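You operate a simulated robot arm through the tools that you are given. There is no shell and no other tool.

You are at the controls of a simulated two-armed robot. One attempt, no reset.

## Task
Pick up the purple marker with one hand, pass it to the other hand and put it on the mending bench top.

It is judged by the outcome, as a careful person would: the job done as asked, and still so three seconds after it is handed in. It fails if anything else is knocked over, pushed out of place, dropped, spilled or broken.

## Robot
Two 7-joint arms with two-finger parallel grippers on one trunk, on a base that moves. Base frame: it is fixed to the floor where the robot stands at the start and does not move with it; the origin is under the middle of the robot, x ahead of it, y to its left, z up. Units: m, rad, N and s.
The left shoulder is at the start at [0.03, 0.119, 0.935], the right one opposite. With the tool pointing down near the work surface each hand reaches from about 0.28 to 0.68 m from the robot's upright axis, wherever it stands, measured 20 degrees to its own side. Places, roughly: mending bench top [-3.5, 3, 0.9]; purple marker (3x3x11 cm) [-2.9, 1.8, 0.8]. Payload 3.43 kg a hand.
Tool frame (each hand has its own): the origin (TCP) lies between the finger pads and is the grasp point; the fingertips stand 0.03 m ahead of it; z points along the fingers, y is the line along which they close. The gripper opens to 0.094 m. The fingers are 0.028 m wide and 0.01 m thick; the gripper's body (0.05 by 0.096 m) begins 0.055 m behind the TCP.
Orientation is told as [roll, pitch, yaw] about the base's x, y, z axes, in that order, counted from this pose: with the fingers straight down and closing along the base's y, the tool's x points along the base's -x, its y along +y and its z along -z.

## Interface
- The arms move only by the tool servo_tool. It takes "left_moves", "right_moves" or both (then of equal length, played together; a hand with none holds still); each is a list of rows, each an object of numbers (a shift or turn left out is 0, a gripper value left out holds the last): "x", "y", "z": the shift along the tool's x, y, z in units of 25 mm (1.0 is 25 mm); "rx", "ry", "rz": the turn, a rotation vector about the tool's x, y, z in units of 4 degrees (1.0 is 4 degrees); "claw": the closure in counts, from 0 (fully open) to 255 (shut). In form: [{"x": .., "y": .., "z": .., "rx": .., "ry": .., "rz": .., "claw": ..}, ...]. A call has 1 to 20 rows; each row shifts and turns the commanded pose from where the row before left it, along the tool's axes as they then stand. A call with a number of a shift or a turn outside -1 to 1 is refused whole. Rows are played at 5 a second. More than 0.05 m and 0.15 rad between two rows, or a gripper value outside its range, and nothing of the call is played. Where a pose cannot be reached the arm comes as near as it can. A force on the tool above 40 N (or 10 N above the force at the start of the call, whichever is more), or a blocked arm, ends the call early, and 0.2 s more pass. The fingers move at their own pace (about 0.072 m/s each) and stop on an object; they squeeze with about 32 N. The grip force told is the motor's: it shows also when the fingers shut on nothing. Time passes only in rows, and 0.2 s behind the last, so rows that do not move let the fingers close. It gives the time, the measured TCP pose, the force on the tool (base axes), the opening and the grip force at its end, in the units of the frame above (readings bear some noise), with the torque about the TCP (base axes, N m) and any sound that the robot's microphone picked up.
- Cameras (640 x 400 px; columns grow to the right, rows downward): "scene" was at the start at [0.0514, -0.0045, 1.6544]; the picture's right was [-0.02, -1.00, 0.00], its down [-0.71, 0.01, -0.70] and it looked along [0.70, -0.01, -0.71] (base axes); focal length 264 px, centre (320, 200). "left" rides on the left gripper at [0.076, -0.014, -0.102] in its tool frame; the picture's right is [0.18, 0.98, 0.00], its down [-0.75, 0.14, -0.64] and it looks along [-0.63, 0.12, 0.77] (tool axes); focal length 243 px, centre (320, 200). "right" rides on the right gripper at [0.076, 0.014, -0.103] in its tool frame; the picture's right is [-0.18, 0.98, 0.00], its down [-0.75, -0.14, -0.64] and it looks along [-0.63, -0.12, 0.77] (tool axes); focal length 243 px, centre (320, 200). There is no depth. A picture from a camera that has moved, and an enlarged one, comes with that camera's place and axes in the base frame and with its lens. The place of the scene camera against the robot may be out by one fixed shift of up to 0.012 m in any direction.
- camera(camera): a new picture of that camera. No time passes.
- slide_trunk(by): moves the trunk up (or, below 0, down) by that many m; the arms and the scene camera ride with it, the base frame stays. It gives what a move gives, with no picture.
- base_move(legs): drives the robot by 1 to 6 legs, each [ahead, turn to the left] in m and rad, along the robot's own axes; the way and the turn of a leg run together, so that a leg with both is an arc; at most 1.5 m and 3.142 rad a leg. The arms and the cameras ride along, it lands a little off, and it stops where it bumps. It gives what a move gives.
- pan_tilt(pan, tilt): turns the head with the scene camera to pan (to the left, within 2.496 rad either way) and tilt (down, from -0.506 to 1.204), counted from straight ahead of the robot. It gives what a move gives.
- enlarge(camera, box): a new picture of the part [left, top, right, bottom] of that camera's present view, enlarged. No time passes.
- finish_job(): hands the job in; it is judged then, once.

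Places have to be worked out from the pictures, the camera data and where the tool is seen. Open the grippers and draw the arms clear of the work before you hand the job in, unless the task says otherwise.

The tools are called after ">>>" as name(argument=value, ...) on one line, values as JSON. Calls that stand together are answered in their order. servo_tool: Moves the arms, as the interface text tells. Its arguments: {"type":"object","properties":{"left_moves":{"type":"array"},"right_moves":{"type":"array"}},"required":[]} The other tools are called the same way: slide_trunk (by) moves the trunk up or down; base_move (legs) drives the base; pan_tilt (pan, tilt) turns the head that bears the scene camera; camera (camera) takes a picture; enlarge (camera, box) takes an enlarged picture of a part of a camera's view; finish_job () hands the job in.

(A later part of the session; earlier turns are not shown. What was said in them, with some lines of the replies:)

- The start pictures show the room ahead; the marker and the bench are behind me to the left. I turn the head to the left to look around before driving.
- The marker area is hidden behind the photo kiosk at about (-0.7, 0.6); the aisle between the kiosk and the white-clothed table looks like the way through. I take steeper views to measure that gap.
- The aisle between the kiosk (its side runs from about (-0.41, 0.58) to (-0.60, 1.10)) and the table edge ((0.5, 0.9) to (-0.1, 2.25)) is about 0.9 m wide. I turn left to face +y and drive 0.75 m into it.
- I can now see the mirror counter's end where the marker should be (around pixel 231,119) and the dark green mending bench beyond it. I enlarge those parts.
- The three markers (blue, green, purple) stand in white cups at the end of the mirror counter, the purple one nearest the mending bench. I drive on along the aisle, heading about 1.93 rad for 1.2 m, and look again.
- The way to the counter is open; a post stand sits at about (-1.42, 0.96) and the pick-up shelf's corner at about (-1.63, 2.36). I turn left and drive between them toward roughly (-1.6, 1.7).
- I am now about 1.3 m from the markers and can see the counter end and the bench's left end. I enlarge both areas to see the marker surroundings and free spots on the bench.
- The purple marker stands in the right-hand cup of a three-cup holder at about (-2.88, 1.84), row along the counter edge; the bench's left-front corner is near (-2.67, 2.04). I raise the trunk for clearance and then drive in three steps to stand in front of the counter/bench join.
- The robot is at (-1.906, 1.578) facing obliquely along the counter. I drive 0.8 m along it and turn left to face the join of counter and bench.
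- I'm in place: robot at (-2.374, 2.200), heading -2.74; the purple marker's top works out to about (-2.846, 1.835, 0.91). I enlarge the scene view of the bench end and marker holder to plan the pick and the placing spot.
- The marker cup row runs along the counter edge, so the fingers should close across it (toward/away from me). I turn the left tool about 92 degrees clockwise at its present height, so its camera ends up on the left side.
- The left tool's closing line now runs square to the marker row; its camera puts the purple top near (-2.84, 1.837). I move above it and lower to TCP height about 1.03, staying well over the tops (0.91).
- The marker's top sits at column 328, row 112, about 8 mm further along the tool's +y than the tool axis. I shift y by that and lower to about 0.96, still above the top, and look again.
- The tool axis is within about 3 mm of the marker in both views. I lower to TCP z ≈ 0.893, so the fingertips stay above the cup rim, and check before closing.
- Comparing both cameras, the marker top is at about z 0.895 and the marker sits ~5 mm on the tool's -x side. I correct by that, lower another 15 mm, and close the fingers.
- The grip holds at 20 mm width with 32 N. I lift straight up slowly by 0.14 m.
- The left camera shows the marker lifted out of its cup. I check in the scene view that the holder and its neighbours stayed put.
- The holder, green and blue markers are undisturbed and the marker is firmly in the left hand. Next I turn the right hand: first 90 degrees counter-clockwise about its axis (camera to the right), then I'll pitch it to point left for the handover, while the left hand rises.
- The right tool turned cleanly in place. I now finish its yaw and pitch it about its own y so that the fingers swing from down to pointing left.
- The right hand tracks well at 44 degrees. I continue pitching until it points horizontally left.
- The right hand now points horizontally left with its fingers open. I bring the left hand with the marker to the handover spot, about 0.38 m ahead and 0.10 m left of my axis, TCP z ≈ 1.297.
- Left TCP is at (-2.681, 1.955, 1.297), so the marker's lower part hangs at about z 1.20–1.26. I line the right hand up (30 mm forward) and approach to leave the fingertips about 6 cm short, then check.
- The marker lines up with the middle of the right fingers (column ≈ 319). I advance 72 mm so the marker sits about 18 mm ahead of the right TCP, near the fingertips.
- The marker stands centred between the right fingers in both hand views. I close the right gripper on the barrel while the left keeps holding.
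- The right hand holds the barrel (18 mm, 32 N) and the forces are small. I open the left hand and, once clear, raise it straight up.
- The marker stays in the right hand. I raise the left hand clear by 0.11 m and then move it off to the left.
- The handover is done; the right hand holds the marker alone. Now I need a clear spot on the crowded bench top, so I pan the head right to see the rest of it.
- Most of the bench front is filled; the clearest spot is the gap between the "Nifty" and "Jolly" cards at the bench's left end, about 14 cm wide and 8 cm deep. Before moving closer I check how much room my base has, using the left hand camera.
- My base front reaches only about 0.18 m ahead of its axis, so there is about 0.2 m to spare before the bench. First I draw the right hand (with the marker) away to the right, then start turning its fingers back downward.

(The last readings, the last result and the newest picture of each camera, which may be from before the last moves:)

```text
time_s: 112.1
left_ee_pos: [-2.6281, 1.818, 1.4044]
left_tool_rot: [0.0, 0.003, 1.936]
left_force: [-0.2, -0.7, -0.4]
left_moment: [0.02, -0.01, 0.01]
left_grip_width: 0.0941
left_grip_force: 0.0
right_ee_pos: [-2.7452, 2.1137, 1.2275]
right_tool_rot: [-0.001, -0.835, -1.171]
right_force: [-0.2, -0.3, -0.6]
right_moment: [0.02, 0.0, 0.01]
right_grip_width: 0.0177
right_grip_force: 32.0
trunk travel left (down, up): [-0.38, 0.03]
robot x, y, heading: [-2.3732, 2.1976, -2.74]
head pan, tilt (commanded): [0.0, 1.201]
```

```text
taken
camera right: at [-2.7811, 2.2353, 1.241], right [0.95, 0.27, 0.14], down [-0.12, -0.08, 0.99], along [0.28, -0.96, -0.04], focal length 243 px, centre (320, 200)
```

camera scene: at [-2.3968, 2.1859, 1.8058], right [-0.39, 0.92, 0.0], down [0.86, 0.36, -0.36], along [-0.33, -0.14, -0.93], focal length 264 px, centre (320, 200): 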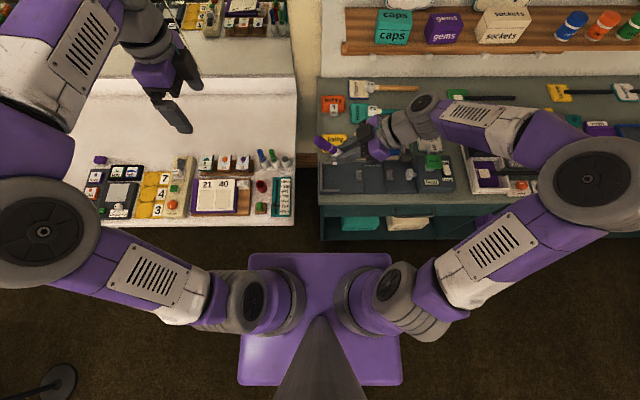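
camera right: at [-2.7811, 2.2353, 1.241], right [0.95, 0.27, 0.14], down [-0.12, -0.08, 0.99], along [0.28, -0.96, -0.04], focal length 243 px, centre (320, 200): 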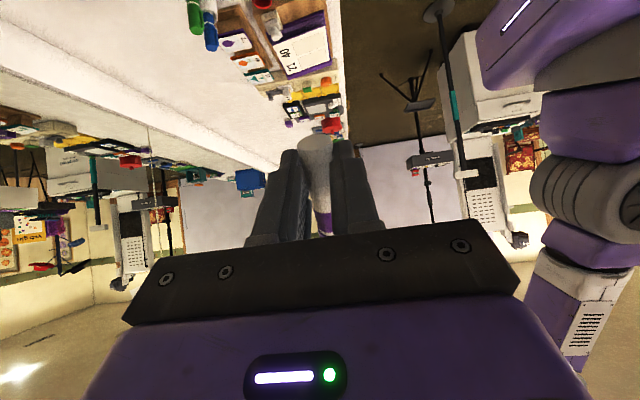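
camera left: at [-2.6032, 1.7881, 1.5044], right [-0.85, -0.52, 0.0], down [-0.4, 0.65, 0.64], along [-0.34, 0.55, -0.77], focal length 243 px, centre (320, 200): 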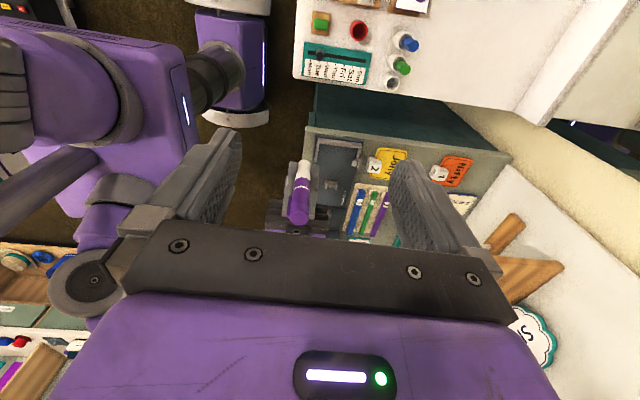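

The marker is still held well as the right hand swings down. I finish the last 48 degrees so its fingers point straight down with the marker horizontal.

>>> servo_tool(right_moves=[{"ry": 1}, {"ry": 1}, {"ry": 1}, {"ry": 1}, {"ry": 1}, {"ry": 1}, {"ry": 1}, {"ry": 1}, {"ry": 1}, {"ry": 1}, {"ry": 1}, {"ry": 0.96}, {}])

>>> camera(camera="right")

>>> camera(camera="scene")

```text
time_s: 114.9
left_ee_pos: [-2.6276, 1.8168, 1.4032]
left_tool_rot: [-0.002, 0.0, 1.937]
left_force: [0.5, 0.1, 0.1]
left_moment: [-0.01, 0.02, 0.01]
left_grip_width: 0.094
left_grip_force: 0.1
right_ee_pos: [-2.7472, 2.1134, 1.2283]
right_tool_rot: [0.001, -0.002, -1.172]
right_force: [-0.5, -0.3, 0.1]
right_moment: [0.01, 0.01, 0.0]
right_grip_width: 0.0176
right_grip_force: 31.8
trunk travel left (down, up): [-0.38, 0.03]
robot x, y, heading: [-2.3746, 2.1994, -2.74]
head pan, tilt (commanded): [0.0, 1.201]
```

```text
taken
camera right: at [-2.7631, 2.1883, 1.3314], right [0.98, 0.21, 0.0], down [0.16, -0.75, 0.64], along [0.14, -0.63, -0.77], focal length 243 px, centre (320, 200)
```

right: 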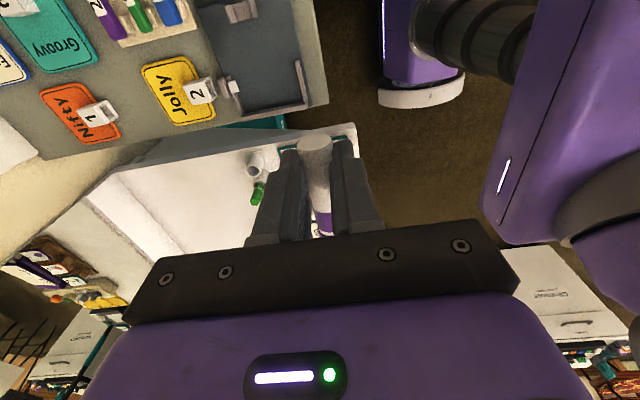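

```text
taken
camera scene: at [-2.3966, 2.1861, 1.8058], right [-0.39, 0.92, 0.0], down [0.86, 0.36, -0.36], along [-0.33, -0.14, -0.93], focal length 264 px, centre (320, 200)
```

scene: 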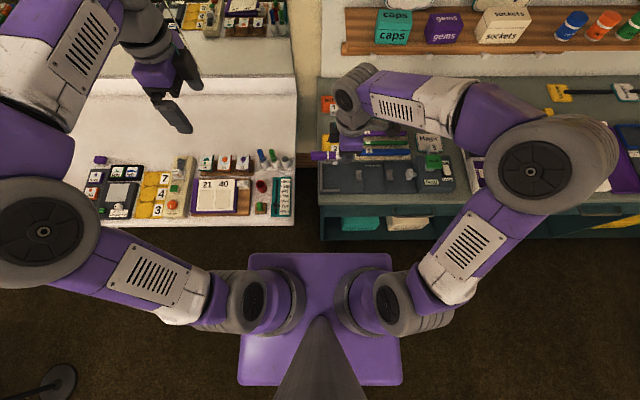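

The right hand now points down with the marker horizontal, cap to the left. Before reaching under the wall shelf I want its height and front edge, so I enlarge it from both the scene and the left camera.

>>> enlarge(camera="scene", box=[310, 0, 510, 125])

>>> enlarge(camera="left", box=[400, 120, 640, 360])

```text
3.20 times, centred on (410, 62) of scene
camera zoom: at [-2.3966, 2.1861, 1.8058], right [-0.39, 0.92, 0.0], down [0.86, 0.36, -0.36], along [-0.33, -0.14, -0.93], focal length 843 px, centre (32, 640)
```

zoom: 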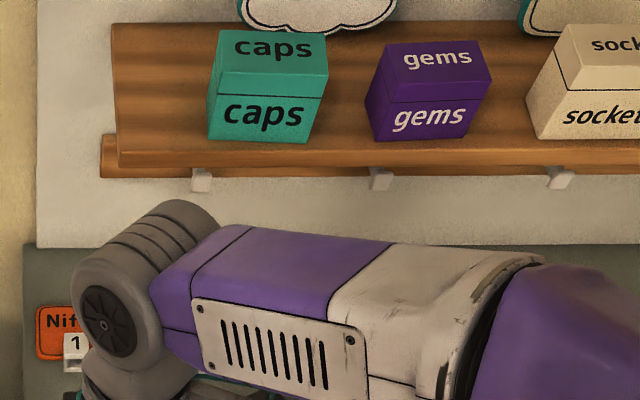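

```text
1.67 times, centred on (520, 240) of left
camera zoom: at [-2.5867, 1.7512, 1.5067], right [-0.85, -0.52, 0.0], down [-0.4, 0.65, 0.64], along [-0.34, 0.55, -0.77], focal length 404 px, centre (-13, 133)
```

zoom: 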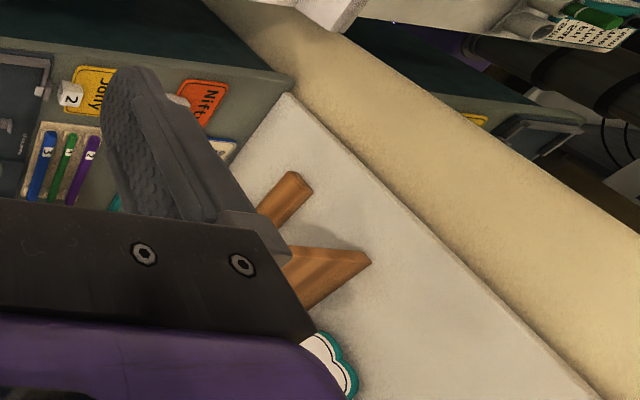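

The wall shelf's front edge is at about 0.5 m in from the bench front (z ≈ 1.14), so the Nifty/Jolly gap is clear of it. I drive 0.11 m straight ahead to bring the gap within reach.

>>> base_move(legs=[[0.11, 0]])

>>> camera(camera="right")

>>> camera(camera="scene")

```text
time_s: 116.1
left_ee_pos: [-2.7282, 1.7754, 1.4046]
left_tool_rot: [0.0, 0.0, 1.934]
left_force: [1.1, 0.2, 0.5]
left_moment: [0.01, 0.01, 0.01]
left_grip_width: 0.0938
left_grip_force: 0.0
right_ee_pos: [-2.8479, 2.0704, 1.2276]
right_tool_rot: [0.0, -0.002, -1.172]
right_force: [-0.2, 0.0, -0.1]
right_moment: [0.02, 0.03, 0.0]
right_grip_width: 0.0178
right_grip_force: 32.4
trunk travel left (down, up): [-0.38, 0.03]
robot x, y, heading: [-2.4759, 2.1562, -2.741]
head pan, tilt (commanded): [0.0, 1.201]
```

```text
taken
camera right: at [-2.8634, 2.1466, 1.3318], right [0.98, 0.21, 0.0], down [0.16, -0.75, 0.64], along [0.14, -0.63, -0.76], focal length 243 px, centre (320, 200)
```

right: 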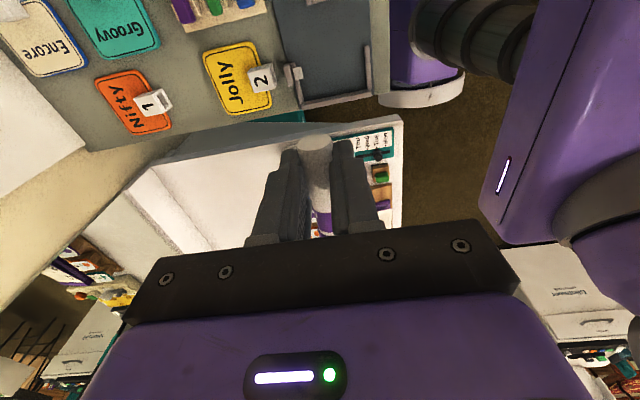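

```text
taken
camera scene: at [-2.4968, 2.1434, 1.8058], right [-0.39, 0.92, 0.0], down [0.86, 0.36, -0.36], along [-0.33, -0.14, -0.93], focal length 264 px, centre (320, 200)
```

scene: 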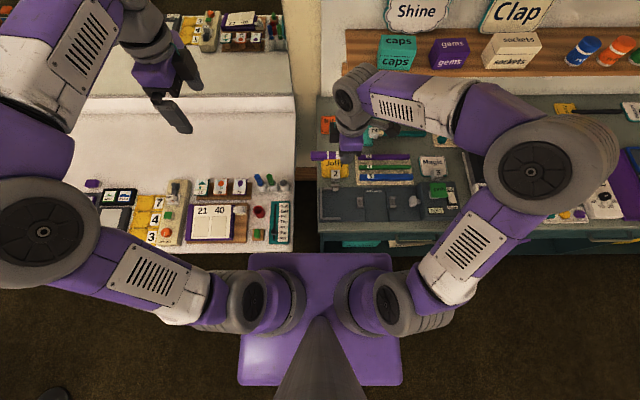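

Robot is at (-2.476, 2.156); the gap's middle works out near (-3.09, 2.01), so I aim the TCP at (-3.080, 2.003) with the marker lying parallel to the bench edge. I move over it down to TCP z ≈ 1.02.

>>> servo_tool(right_moves=[{"y": -0.96, "x": 0.113, "z": 0.83, "rz": 0.04}, {"y": -0.96, "x": 0.113, "z": 0.83, "rz": 0.04}, {"y": -0.96, "x": 0.113, "z": 0.83, "rz": 0.04}, {"y": -0.96, "x": 0.113, "z": 0.83, "rz": 0.04}, {"y": -0.96, "x": 0.113, "z": 0.83, "rz": 0.04}, {"y": -0.96, "x": 0.113, "z": 0.83, "rz": 0.04}, {"y": -0.96, "x": 0.113, "z": 0.83, "rz": 0.04}, {"y": -0.96, "x": 0.113, "z": 0.83, "rz": 0.04}, {"y": -0.96, "x": 0.113, "z": 0.83, "rz": 0.04}, {"y": -0.96, "x": 0.113, "z": 0.83, "rz": 0.04}, {}])

>>> camera(camera="right")

>>> enlarge(camera="scene", box=[290, 60, 490, 220])

>>> camera(camera="left")

```text
time_s: 118.5
left_ee_pos: [-2.7284, 1.7762, 1.4054]
left_tool_rot: [0.0, -0.002, 1.935]
left_force: [0.5, -0.4, 0.3]
left_moment: [-0.02, -0.02, -0.01]
left_grip_width: 0.0941
left_grip_force: 0.1
right_ee_pos: [-3.0806, 2.0044, 1.0176]
right_tool_rot: [-0.001, -0.002, -1.2]
right_force: [0.6, -0.3, -0.2]
right_moment: [0.01, 0.0, 0.01]
right_grip_width: 0.0177
right_grip_force: 31.7
trunk travel left (down, up): [-0.38, 0.03]
robot x, y, heading: [-2.4731, 2.1583, -2.743]
head pan, tilt (commanded): [0.0, 1.201]
```

```text
taken
camera right: at [-3.0943, 2.0804, 1.1222], right [0.98, 0.18, 0.0], down [0.14, -0.75, 0.64], along [0.12, -0.63, -0.76], focal length 243 px, centre (320, 200)
```

right: 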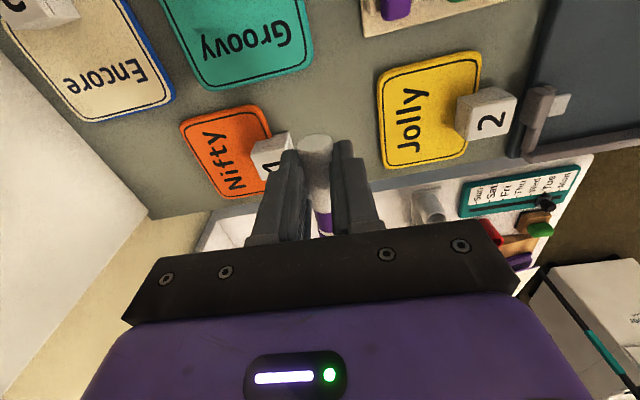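

```text
2.50 times, centred on (390, 140) of scene
camera zoom: at [-2.4968, 2.1435, 1.8058], right [-0.39, 0.92, 0.0], down [0.86, 0.36, -0.36], along [-0.33, -0.14, -0.93], focal length 659 px, centre (145, 350)
```

zoom: 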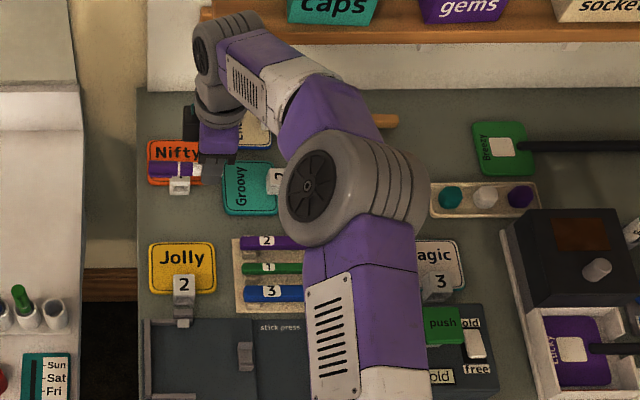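

```text
taken
camera left: at [-2.6879, 1.709, 1.507], right [-0.85, -0.52, 0.0], down [-0.4, 0.65, 0.64], along [-0.34, 0.55, -0.77], focal length 243 px, centre (320, 200)
```

left: 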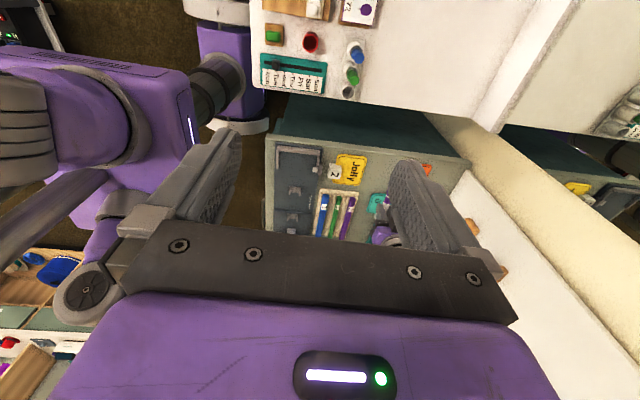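

From this close view the free patch runs between the Nifty clip and Jolly, and the marker (its barrel end shows about 15 mm right of the TCP) needs to move ~17 mm toward me to sit in the middle clear of Groovy's corner. I shift that and lower to TCP z ≈ 0.925.

>>> servo_tool(right_moves=[{"y": 0.7}, {"z": 0.75}, {"z": 0.75}, {"z": 0.75}, {"z": 0.75}, {"z": 0.7}, {}])

>>> camera(camera="right")

>>> enlarge(camera="scene", box=[310, 90, 430, 190])

```text
time_s: 120.1
left_ee_pos: [-2.7279, 1.776, 1.4046]
left_tool_rot: [-0.001, 0.001, 1.933]
left_force: [-0.5, 0.1, -0.8]
left_moment: [-0.04, 0.0, 0.01]
left_grip_width: 0.0937
left_grip_force: 0.0
right_ee_pos: [-3.0634, 2.0127, 0.9263]
right_tool_rot: [-0.001, -0.004, -1.202]
right_force: [-0.3, 0.4, 0.0]
right_moment: [0.01, 0.0, -0.01]
right_grip_width: 0.0176
right_grip_force: 32.1
trunk travel left (down, up): [-0.38, 0.03]
robot x, y, heading: [-2.477, 2.1547, -2.741]
head pan, tilt (commanded): [0.0, 1.201]
```

```text
taken
camera right: at [-3.0769, 2.088, 1.0305], right [0.98, 0.18, 0.0], down [0.14, -0.75, 0.64], along [0.12, -0.63, -0.76], focal length 243 px, centre (320, 200)
```

right: 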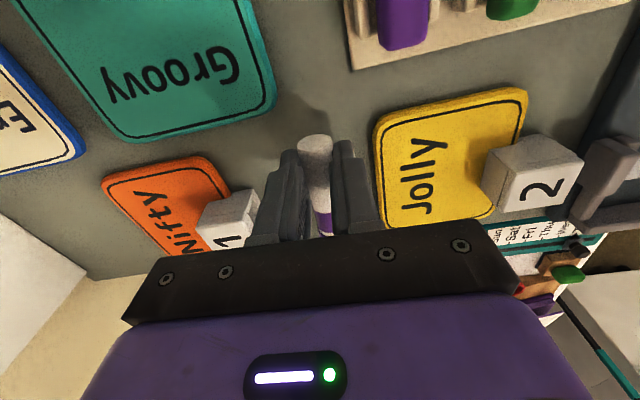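

```text
4.00 times, centred on (370, 140) of scene
camera zoom: at [-2.4975, 2.1431, 1.8058], right [-0.39, 0.92, 0.0], down [0.86, 0.36, -0.36], along [-0.33, -0.14, -0.93], focal length 1054 px, centre (120, 440)
```

zoom: 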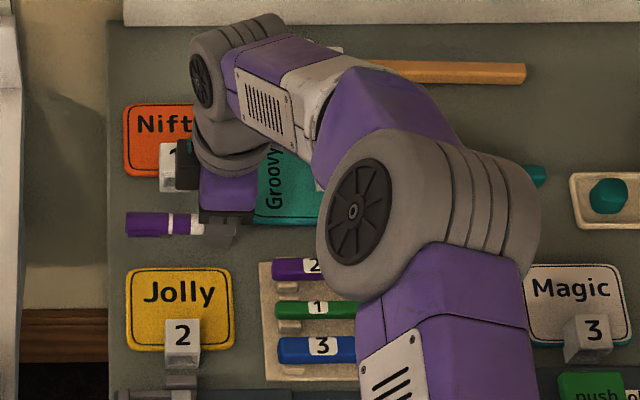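

The marker hovers centred between the Nifty clip and Jolly, clear of Groovy and the pen tray. I lower 20 mm, then check the force before creeping down.

>>> servo_tool(right_moves=[{"z": 0.3}, {"z": 0.3}, {"z": 0.2}, {}])

>>> camera(camera="right")

```text
time_s: 121.1
left_ee_pos: [-2.7268, 1.7751, 1.4037]
left_tool_rot: [0.001, 0.001, 1.933]
left_force: [0.7, 0.3, -0.6]
left_moment: [0.03, 0.0, 0.01]
left_grip_width: 0.0942
left_grip_force: 0.0
right_ee_pos: [-3.0641, 2.0127, 0.9097]
right_tool_rot: [-0.004, -0.003, -1.201]
right_force: [0.9, 1.9, 21.3]
right_moment: [0.4, -0.21, 0.07]
right_grip_width: 0.0179
right_grip_force: 31.5
trunk travel left (down, up): [-0.38, 0.03]
robot x, y, heading: [-2.47, 2.1543, -2.743]
head pan, tilt (commanded): [0.0, 1.201]
```

```text
taken
camera right: at [-3.0771, 2.088, 1.0139], right [0.98, 0.18, -0.01], down [0.14, -0.75, 0.65], along [0.11, -0.63, -0.76], focal length 243 px, centre (320, 200)
```

right: 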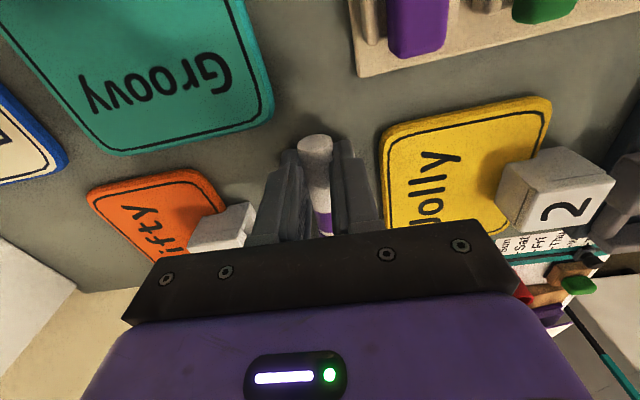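

The fingertips have touched the bench (21 N up at TCP z 0.910), so the top is at about 0.88 and the marker hangs just 2–3 mm above it. I ease the pressure off by 3 mm and open the fingers gently to about 38 mm.

>>> servo_tool(right_moves=[{"z": -0.12}, {}, {"claw": 205}, {"claw": 195}, {"claw": 185}, {"claw": 170}, {"claw": 155}, {"claw": 150}, {}])

>>> camera(camera="right")

>>> enlarge(camera="scene", box=[310, 90, 430, 190])

```text
time_s: 123.1
left_ee_pos: [-2.7268, 1.7758, 1.4041]
left_tool_rot: [0.004, 0.0, 1.934]
left_force: [1.0, 0.2, 0.0]
left_moment: [-0.06, -0.01, -0.02]
left_grip_width: 0.0938
left_grip_force: 0.1
right_ee_pos: [-3.0629, 2.0125, 0.91]
right_tool_rot: [0.0, -0.002, -1.201]
right_force: [2.2, 2.0, 14.8]
right_moment: [0.23, 0.11, -0.11]
right_grip_width: 0.0372
right_grip_force: 0.0
trunk travel left (down, up): [-0.38, 0.03]
robot x, y, heading: [-2.4742, 2.1572, -2.741]
head pan, tilt (commanded): [0.0, 1.201]
```

```text
taken
camera right: at [-3.0766, 2.0883, 1.014], right [0.98, 0.18, 0.0], down [0.14, -0.75, 0.64], along [0.12, -0.63, -0.77], focal length 243 px, centre (320, 200)
```

right: 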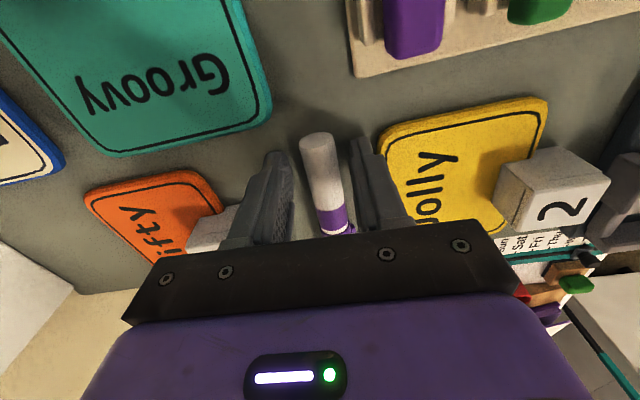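

```text
4.00 times, centred on (370, 140) of scene
camera zoom: at [-2.4952, 2.1437, 1.8059], right [-0.39, 0.92, 0.0], down [0.86, 0.36, -0.36], along [-0.34, -0.14, -0.93], focal length 1054 px, centre (120, 440)
```

zoom: 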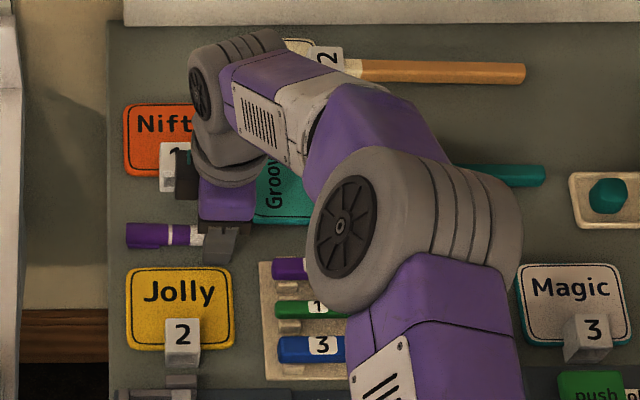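

The marker lies free on the bench between the opened fingers, and neither card was touched. I lift the right hand straight up, slowly at first.

>>> servo_tool(right_moves=[{"z": -0.1}, {"z": -0.15}, {"z": -0.25}, {"z": -0.4}, {"z": -0.6}, {"z": -0.8}, {"z": -0.8}, {"z": -0.8}, {}])

>>> camera(camera="right")

>>> enlarge(camera="scene", box=[310, 90, 430, 190])

```text
time_s: 125.1
left_ee_pos: [-2.7293, 1.7746, 1.4036]
left_tool_rot: [0.0, 0.001, 1.933]
left_force: [0.3, 0.6, 0.4]
left_moment: [0.01, 0.02, -0.01]
left_grip_width: 0.0942
left_grip_force: 0.1
right_ee_pos: [-3.0655, 2.0107, 1.008]
right_tool_rot: [-0.001, -0.002, -1.199]
right_force: [-0.4, 0.3, -0.9]
right_moment: [0.0, 0.01, 0.04]
right_grip_width: 0.0387
right_grip_force: 0.1
trunk travel left (down, up): [-0.38, 0.03]
robot x, y, heading: [-2.477, 2.1563, -2.742]
head pan, tilt (commanded): [0.0, 1.201]
```

```text
taken
camera right: at [-3.0792, 2.0863, 1.1125], right [0.98, 0.18, 0.0], down [0.14, -0.75, 0.64], along [0.12, -0.63, -0.76], focal length 243 px, centre (320, 200)
```

right: 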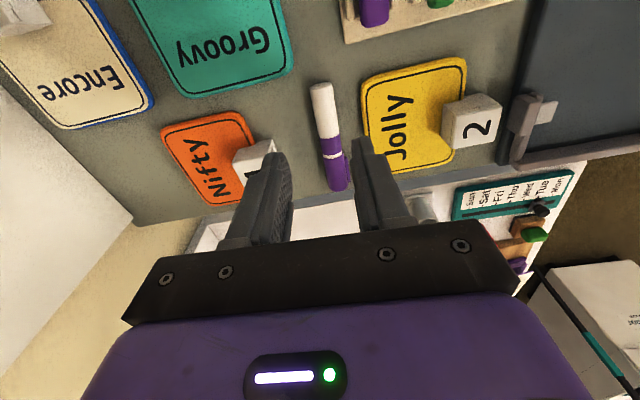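

```text
4.00 times, centred on (370, 140) of scene
camera zoom: at [-2.4978, 2.1429, 1.8058], right [-0.39, 0.92, 0.0], down [0.86, 0.36, -0.36], along [-0.33, -0.14, -0.93], focal length 1054 px, centre (120, 440)
```

zoom: 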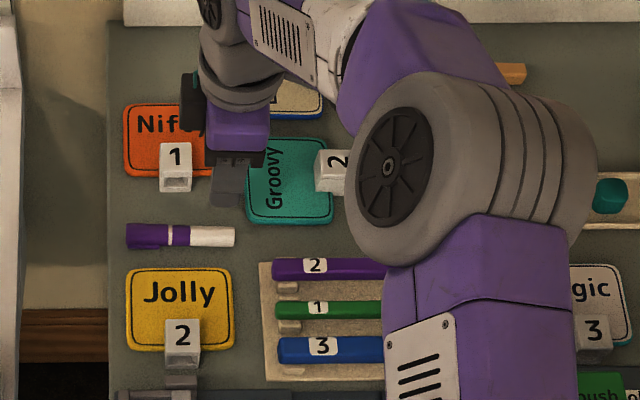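

The marker lies still, fully on the bench top between Nifty and Jolly, and the cards are where they were. I draw the right hand up and back, open it fully, and bring the left hand back too.

>>> servo_tool(right_moves=[{"z": -0.8, "y": 0.3}, {"z": -0.8, "y": 0.5}, {"z": -0.8, "y": 0.8}, {"z": -0.8, "y": 0.8}, {"z": -0.6, "y": 0.8}, {"z": -0.4, "y": 0.8}, {"y": 0.9, "claw": 0}, {"y": 0.9, "claw": 0}, {"y": 0.9, "claw": 0}, {"y": 0.9, "claw": 0}, {"claw": 0}], left_moves=[{"y": -0.4}, {"y": -0.4}, {"y": -0.4}, {}, {}, {}, {}, {}, {}, {}, {}])

>>> camera(camera="scene")

>>> camera(camera="right")

```text
time_s: 127.5
left_ee_pos: [-2.7006, 1.7855, 1.4057]
left_tool_rot: [0.0, 0.0, 1.934]
left_force: [-0.5, -0.1, -0.2]
left_moment: [0.01, 0.0, 0.02]
left_grip_width: 0.0939
left_grip_force: 0.1
right_ee_pos: [-2.8883, 2.0813, 1.1119]
right_tool_rot: [-0.001, -0.005, -1.2]
right_force: [-0.3, -0.6, 0.3]
right_moment: [-0.02, 0.0, -0.01]
right_grip_width: 0.0941
right_grip_force: 0.1
trunk travel left (down, up): [-0.38, 0.03]
robot x, y, heading: [-2.4726, 2.151, -2.744]
head pan, tilt (commanded): [0.0, 1.201]
```

```text
taken
camera scene: at [-2.4981, 2.1429, 1.8058], right [-0.39, 0.92, 0.0], down [0.86, 0.36, -0.36], along [-0.33, -0.14, -0.93], focal length 264 px, centre (320, 200)
```

scene: 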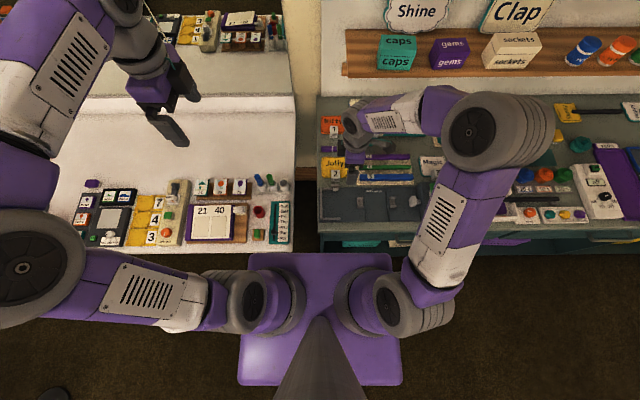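

```text
taken
camera right: at [-2.9013, 2.1575, 1.2161], right [0.98, 0.18, 0.0], down [0.14, -0.75, 0.64], along [0.12, -0.63, -0.76], focal length 243 px, centre (320, 200)
```

right: 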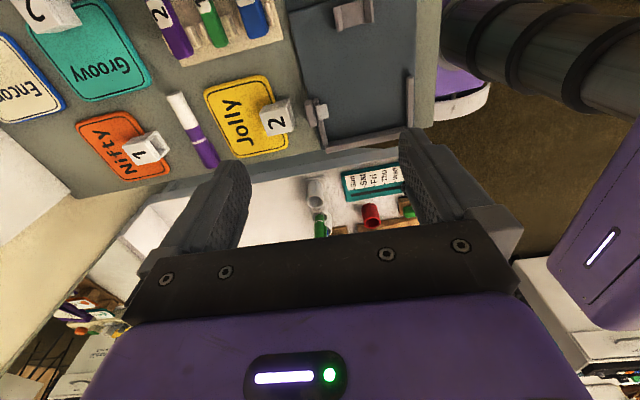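

The marker is lying in place and both grippers are open. I raise the right hand further and back the base off 0.25 m so the arms are clear of the bench and counter.

>>> servo_tool(right_moves=[{"z": -0.9}, {"z": -0.9}, {"z": -0.9}, {"z": -0.9}, {}])

>>> base_move(legs=[[-0.25, 0]])

>>> pan_tilt(pan=0.0, tilt=0.8)

>>> camera(camera="scene")

>>> enlarge(camera="scene", box=[200, 170, 440, 320])

>>> enlarge(camera="right", box=[0, 0, 320, 200])

```text
time_s: 128.7
left_ee_pos: [-2.7022, 1.7852, 1.4038]
left_tool_rot: [0.001, -0.001, 1.934]
left_force: [0.8, -0.4, -0.4]
left_moment: [0.0, -0.03, 0.01]
left_grip_width: 0.0938
left_grip_force: 0.1
right_ee_pos: [-2.886, 2.0813, 1.201]
right_tool_rot: [0.0, -0.004, -1.2]
right_force: [-0.9, -0.1, 0.3]
right_moment: [0.02, 0.01, -0.01]
right_grip_width: 0.0939
right_grip_force: 0.1
trunk travel left (down, up): [-0.38, 0.03]
robot x, y, heading: [-2.4725, 2.1557, -2.743]
head pan, tilt (commanded): [0.0, 1.201]
```

```text
time_s: 130.6
left_ee_pos: [-2.4715, 1.8803, 1.4056]
left_tool_rot: [0.001, -0.002, 1.943]
left_force: [0.4, -0.2, 0.1]
left_moment: [0.03, 0.02, -0.03]
left_grip_width: 0.0939
left_grip_force: 0.0
right_ee_pos: [-2.6584, 2.1746, 1.201]
right_tool_rot: [0.001, -0.004, -1.194]
right_force: [0.2, -0.5, 0.0]
right_moment: [-0.01, 0.03, -0.01]
right_grip_width: 0.0939
right_grip_force: 0.1
trunk travel left (down, up): [-0.38, 0.03]
robot x, y, heading: [-2.2474, 2.252, -2.737]
head pan, tilt (commanded): [0.0, 1.201]
```

```text
time_s: 131.4
left_ee_pos: [-2.4721, 1.8809, 1.4047]
left_tool_rot: [0.0, 0.0, 1.942]
left_force: [0.2, -0.1, -0.6]
left_moment: [0.0, -0.04, 0.03]
left_grip_width: 0.0938
left_grip_force: 0.1
right_ee_pos: [-2.6588, 2.1745, 1.2012]
right_tool_rot: [-0.001, -0.007, -1.192]
right_force: [-0.9, 0.2, 0.0]
right_moment: [0.01, -0.01, -0.03]
right_grip_width: 0.094
right_grip_force: 0.0
trunk travel left (down, up): [-0.38, 0.03]
robot x, y, heading: [-2.2496, 2.2546, -2.735]
head pan, tilt (commanded): [0.0, 0.799]
```

```text
taken
camera scene: at [-2.2938, 2.2296, 1.8334], right [-0.4, 0.92, 0.0], down [0.66, 0.28, -0.7], along [-0.64, -0.28, -0.72], focal length 264 px, centre (320, 200)
```

scene: 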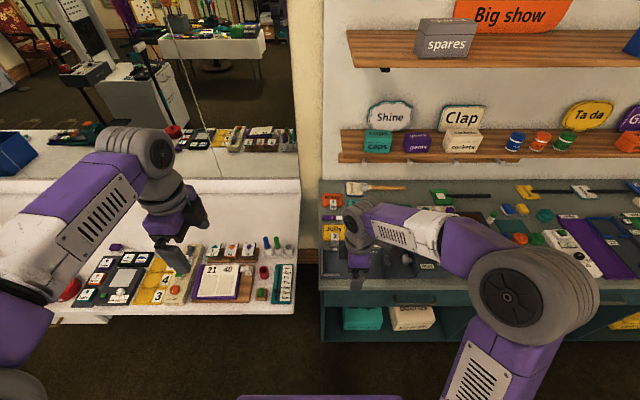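

```text
2.67 times, centred on (320, 245) of scene
camera zoom: at [-2.2938, 2.2296, 1.8334], right [-0.4, 0.92, 0.0], down [0.66, 0.28, -0.7], along [-0.64, -0.28, -0.72], focal length 703 px, centre (320, 80)
```

zoom: 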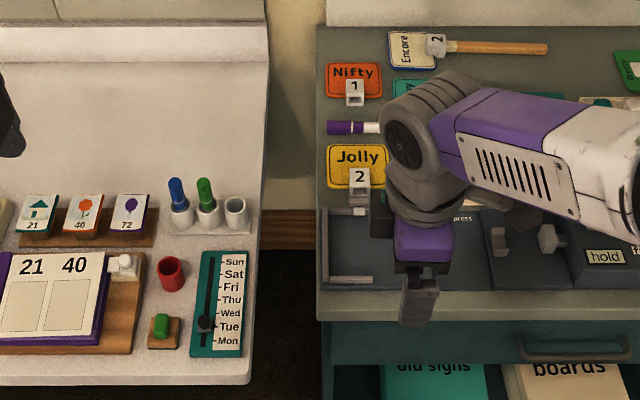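

```text
2.00 times, centred on (160, 100) of right
camera zoom: at [-2.6738, 2.2503, 1.3049], right [0.98, 0.19, 0.0], down [0.15, -0.75, 0.64], along [0.12, -0.63, -0.76], focal length 485 px, centre (640, 400)
```

zoom: 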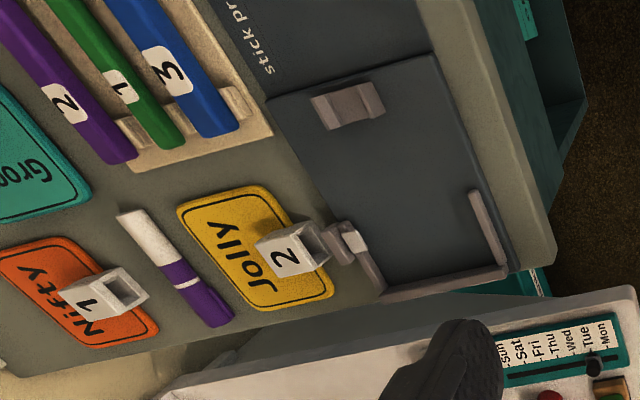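

The purple marker lies still on the mending bench top between the Nifty and Jolly cards. The counter holder and all neighbouring items are undisturbed, and both hands are open and clear of the bench and counter. I hand the job in.

>>> finish_job()

```text
The job is handed in.
```

The purple marker is on the mending bench top, lying flat between the "Nifty" and "Jolly" cards at the bench's left end. I have handed the job in.

- **Pick-up:** the left hand lifted it straight out of its cup on the mirror counter. The green and blue markers and the cup holder stayed where they were.
- **Handover:** the right hand gripped the lower end before the left hand opened, and the marker stayed firmly held throughout.
- **Placing:** the bench was crowded, so I chose the clearest spot within reach. I drove closer to reach it and let go of the marker just 2–3 mm above the surface. It did not roll, and the pictures afterwards show the cards and tools around it unmoved.

Both grippers are open and I backed the robot about 0.25 m away, so the arms are clear of the bench and counter.
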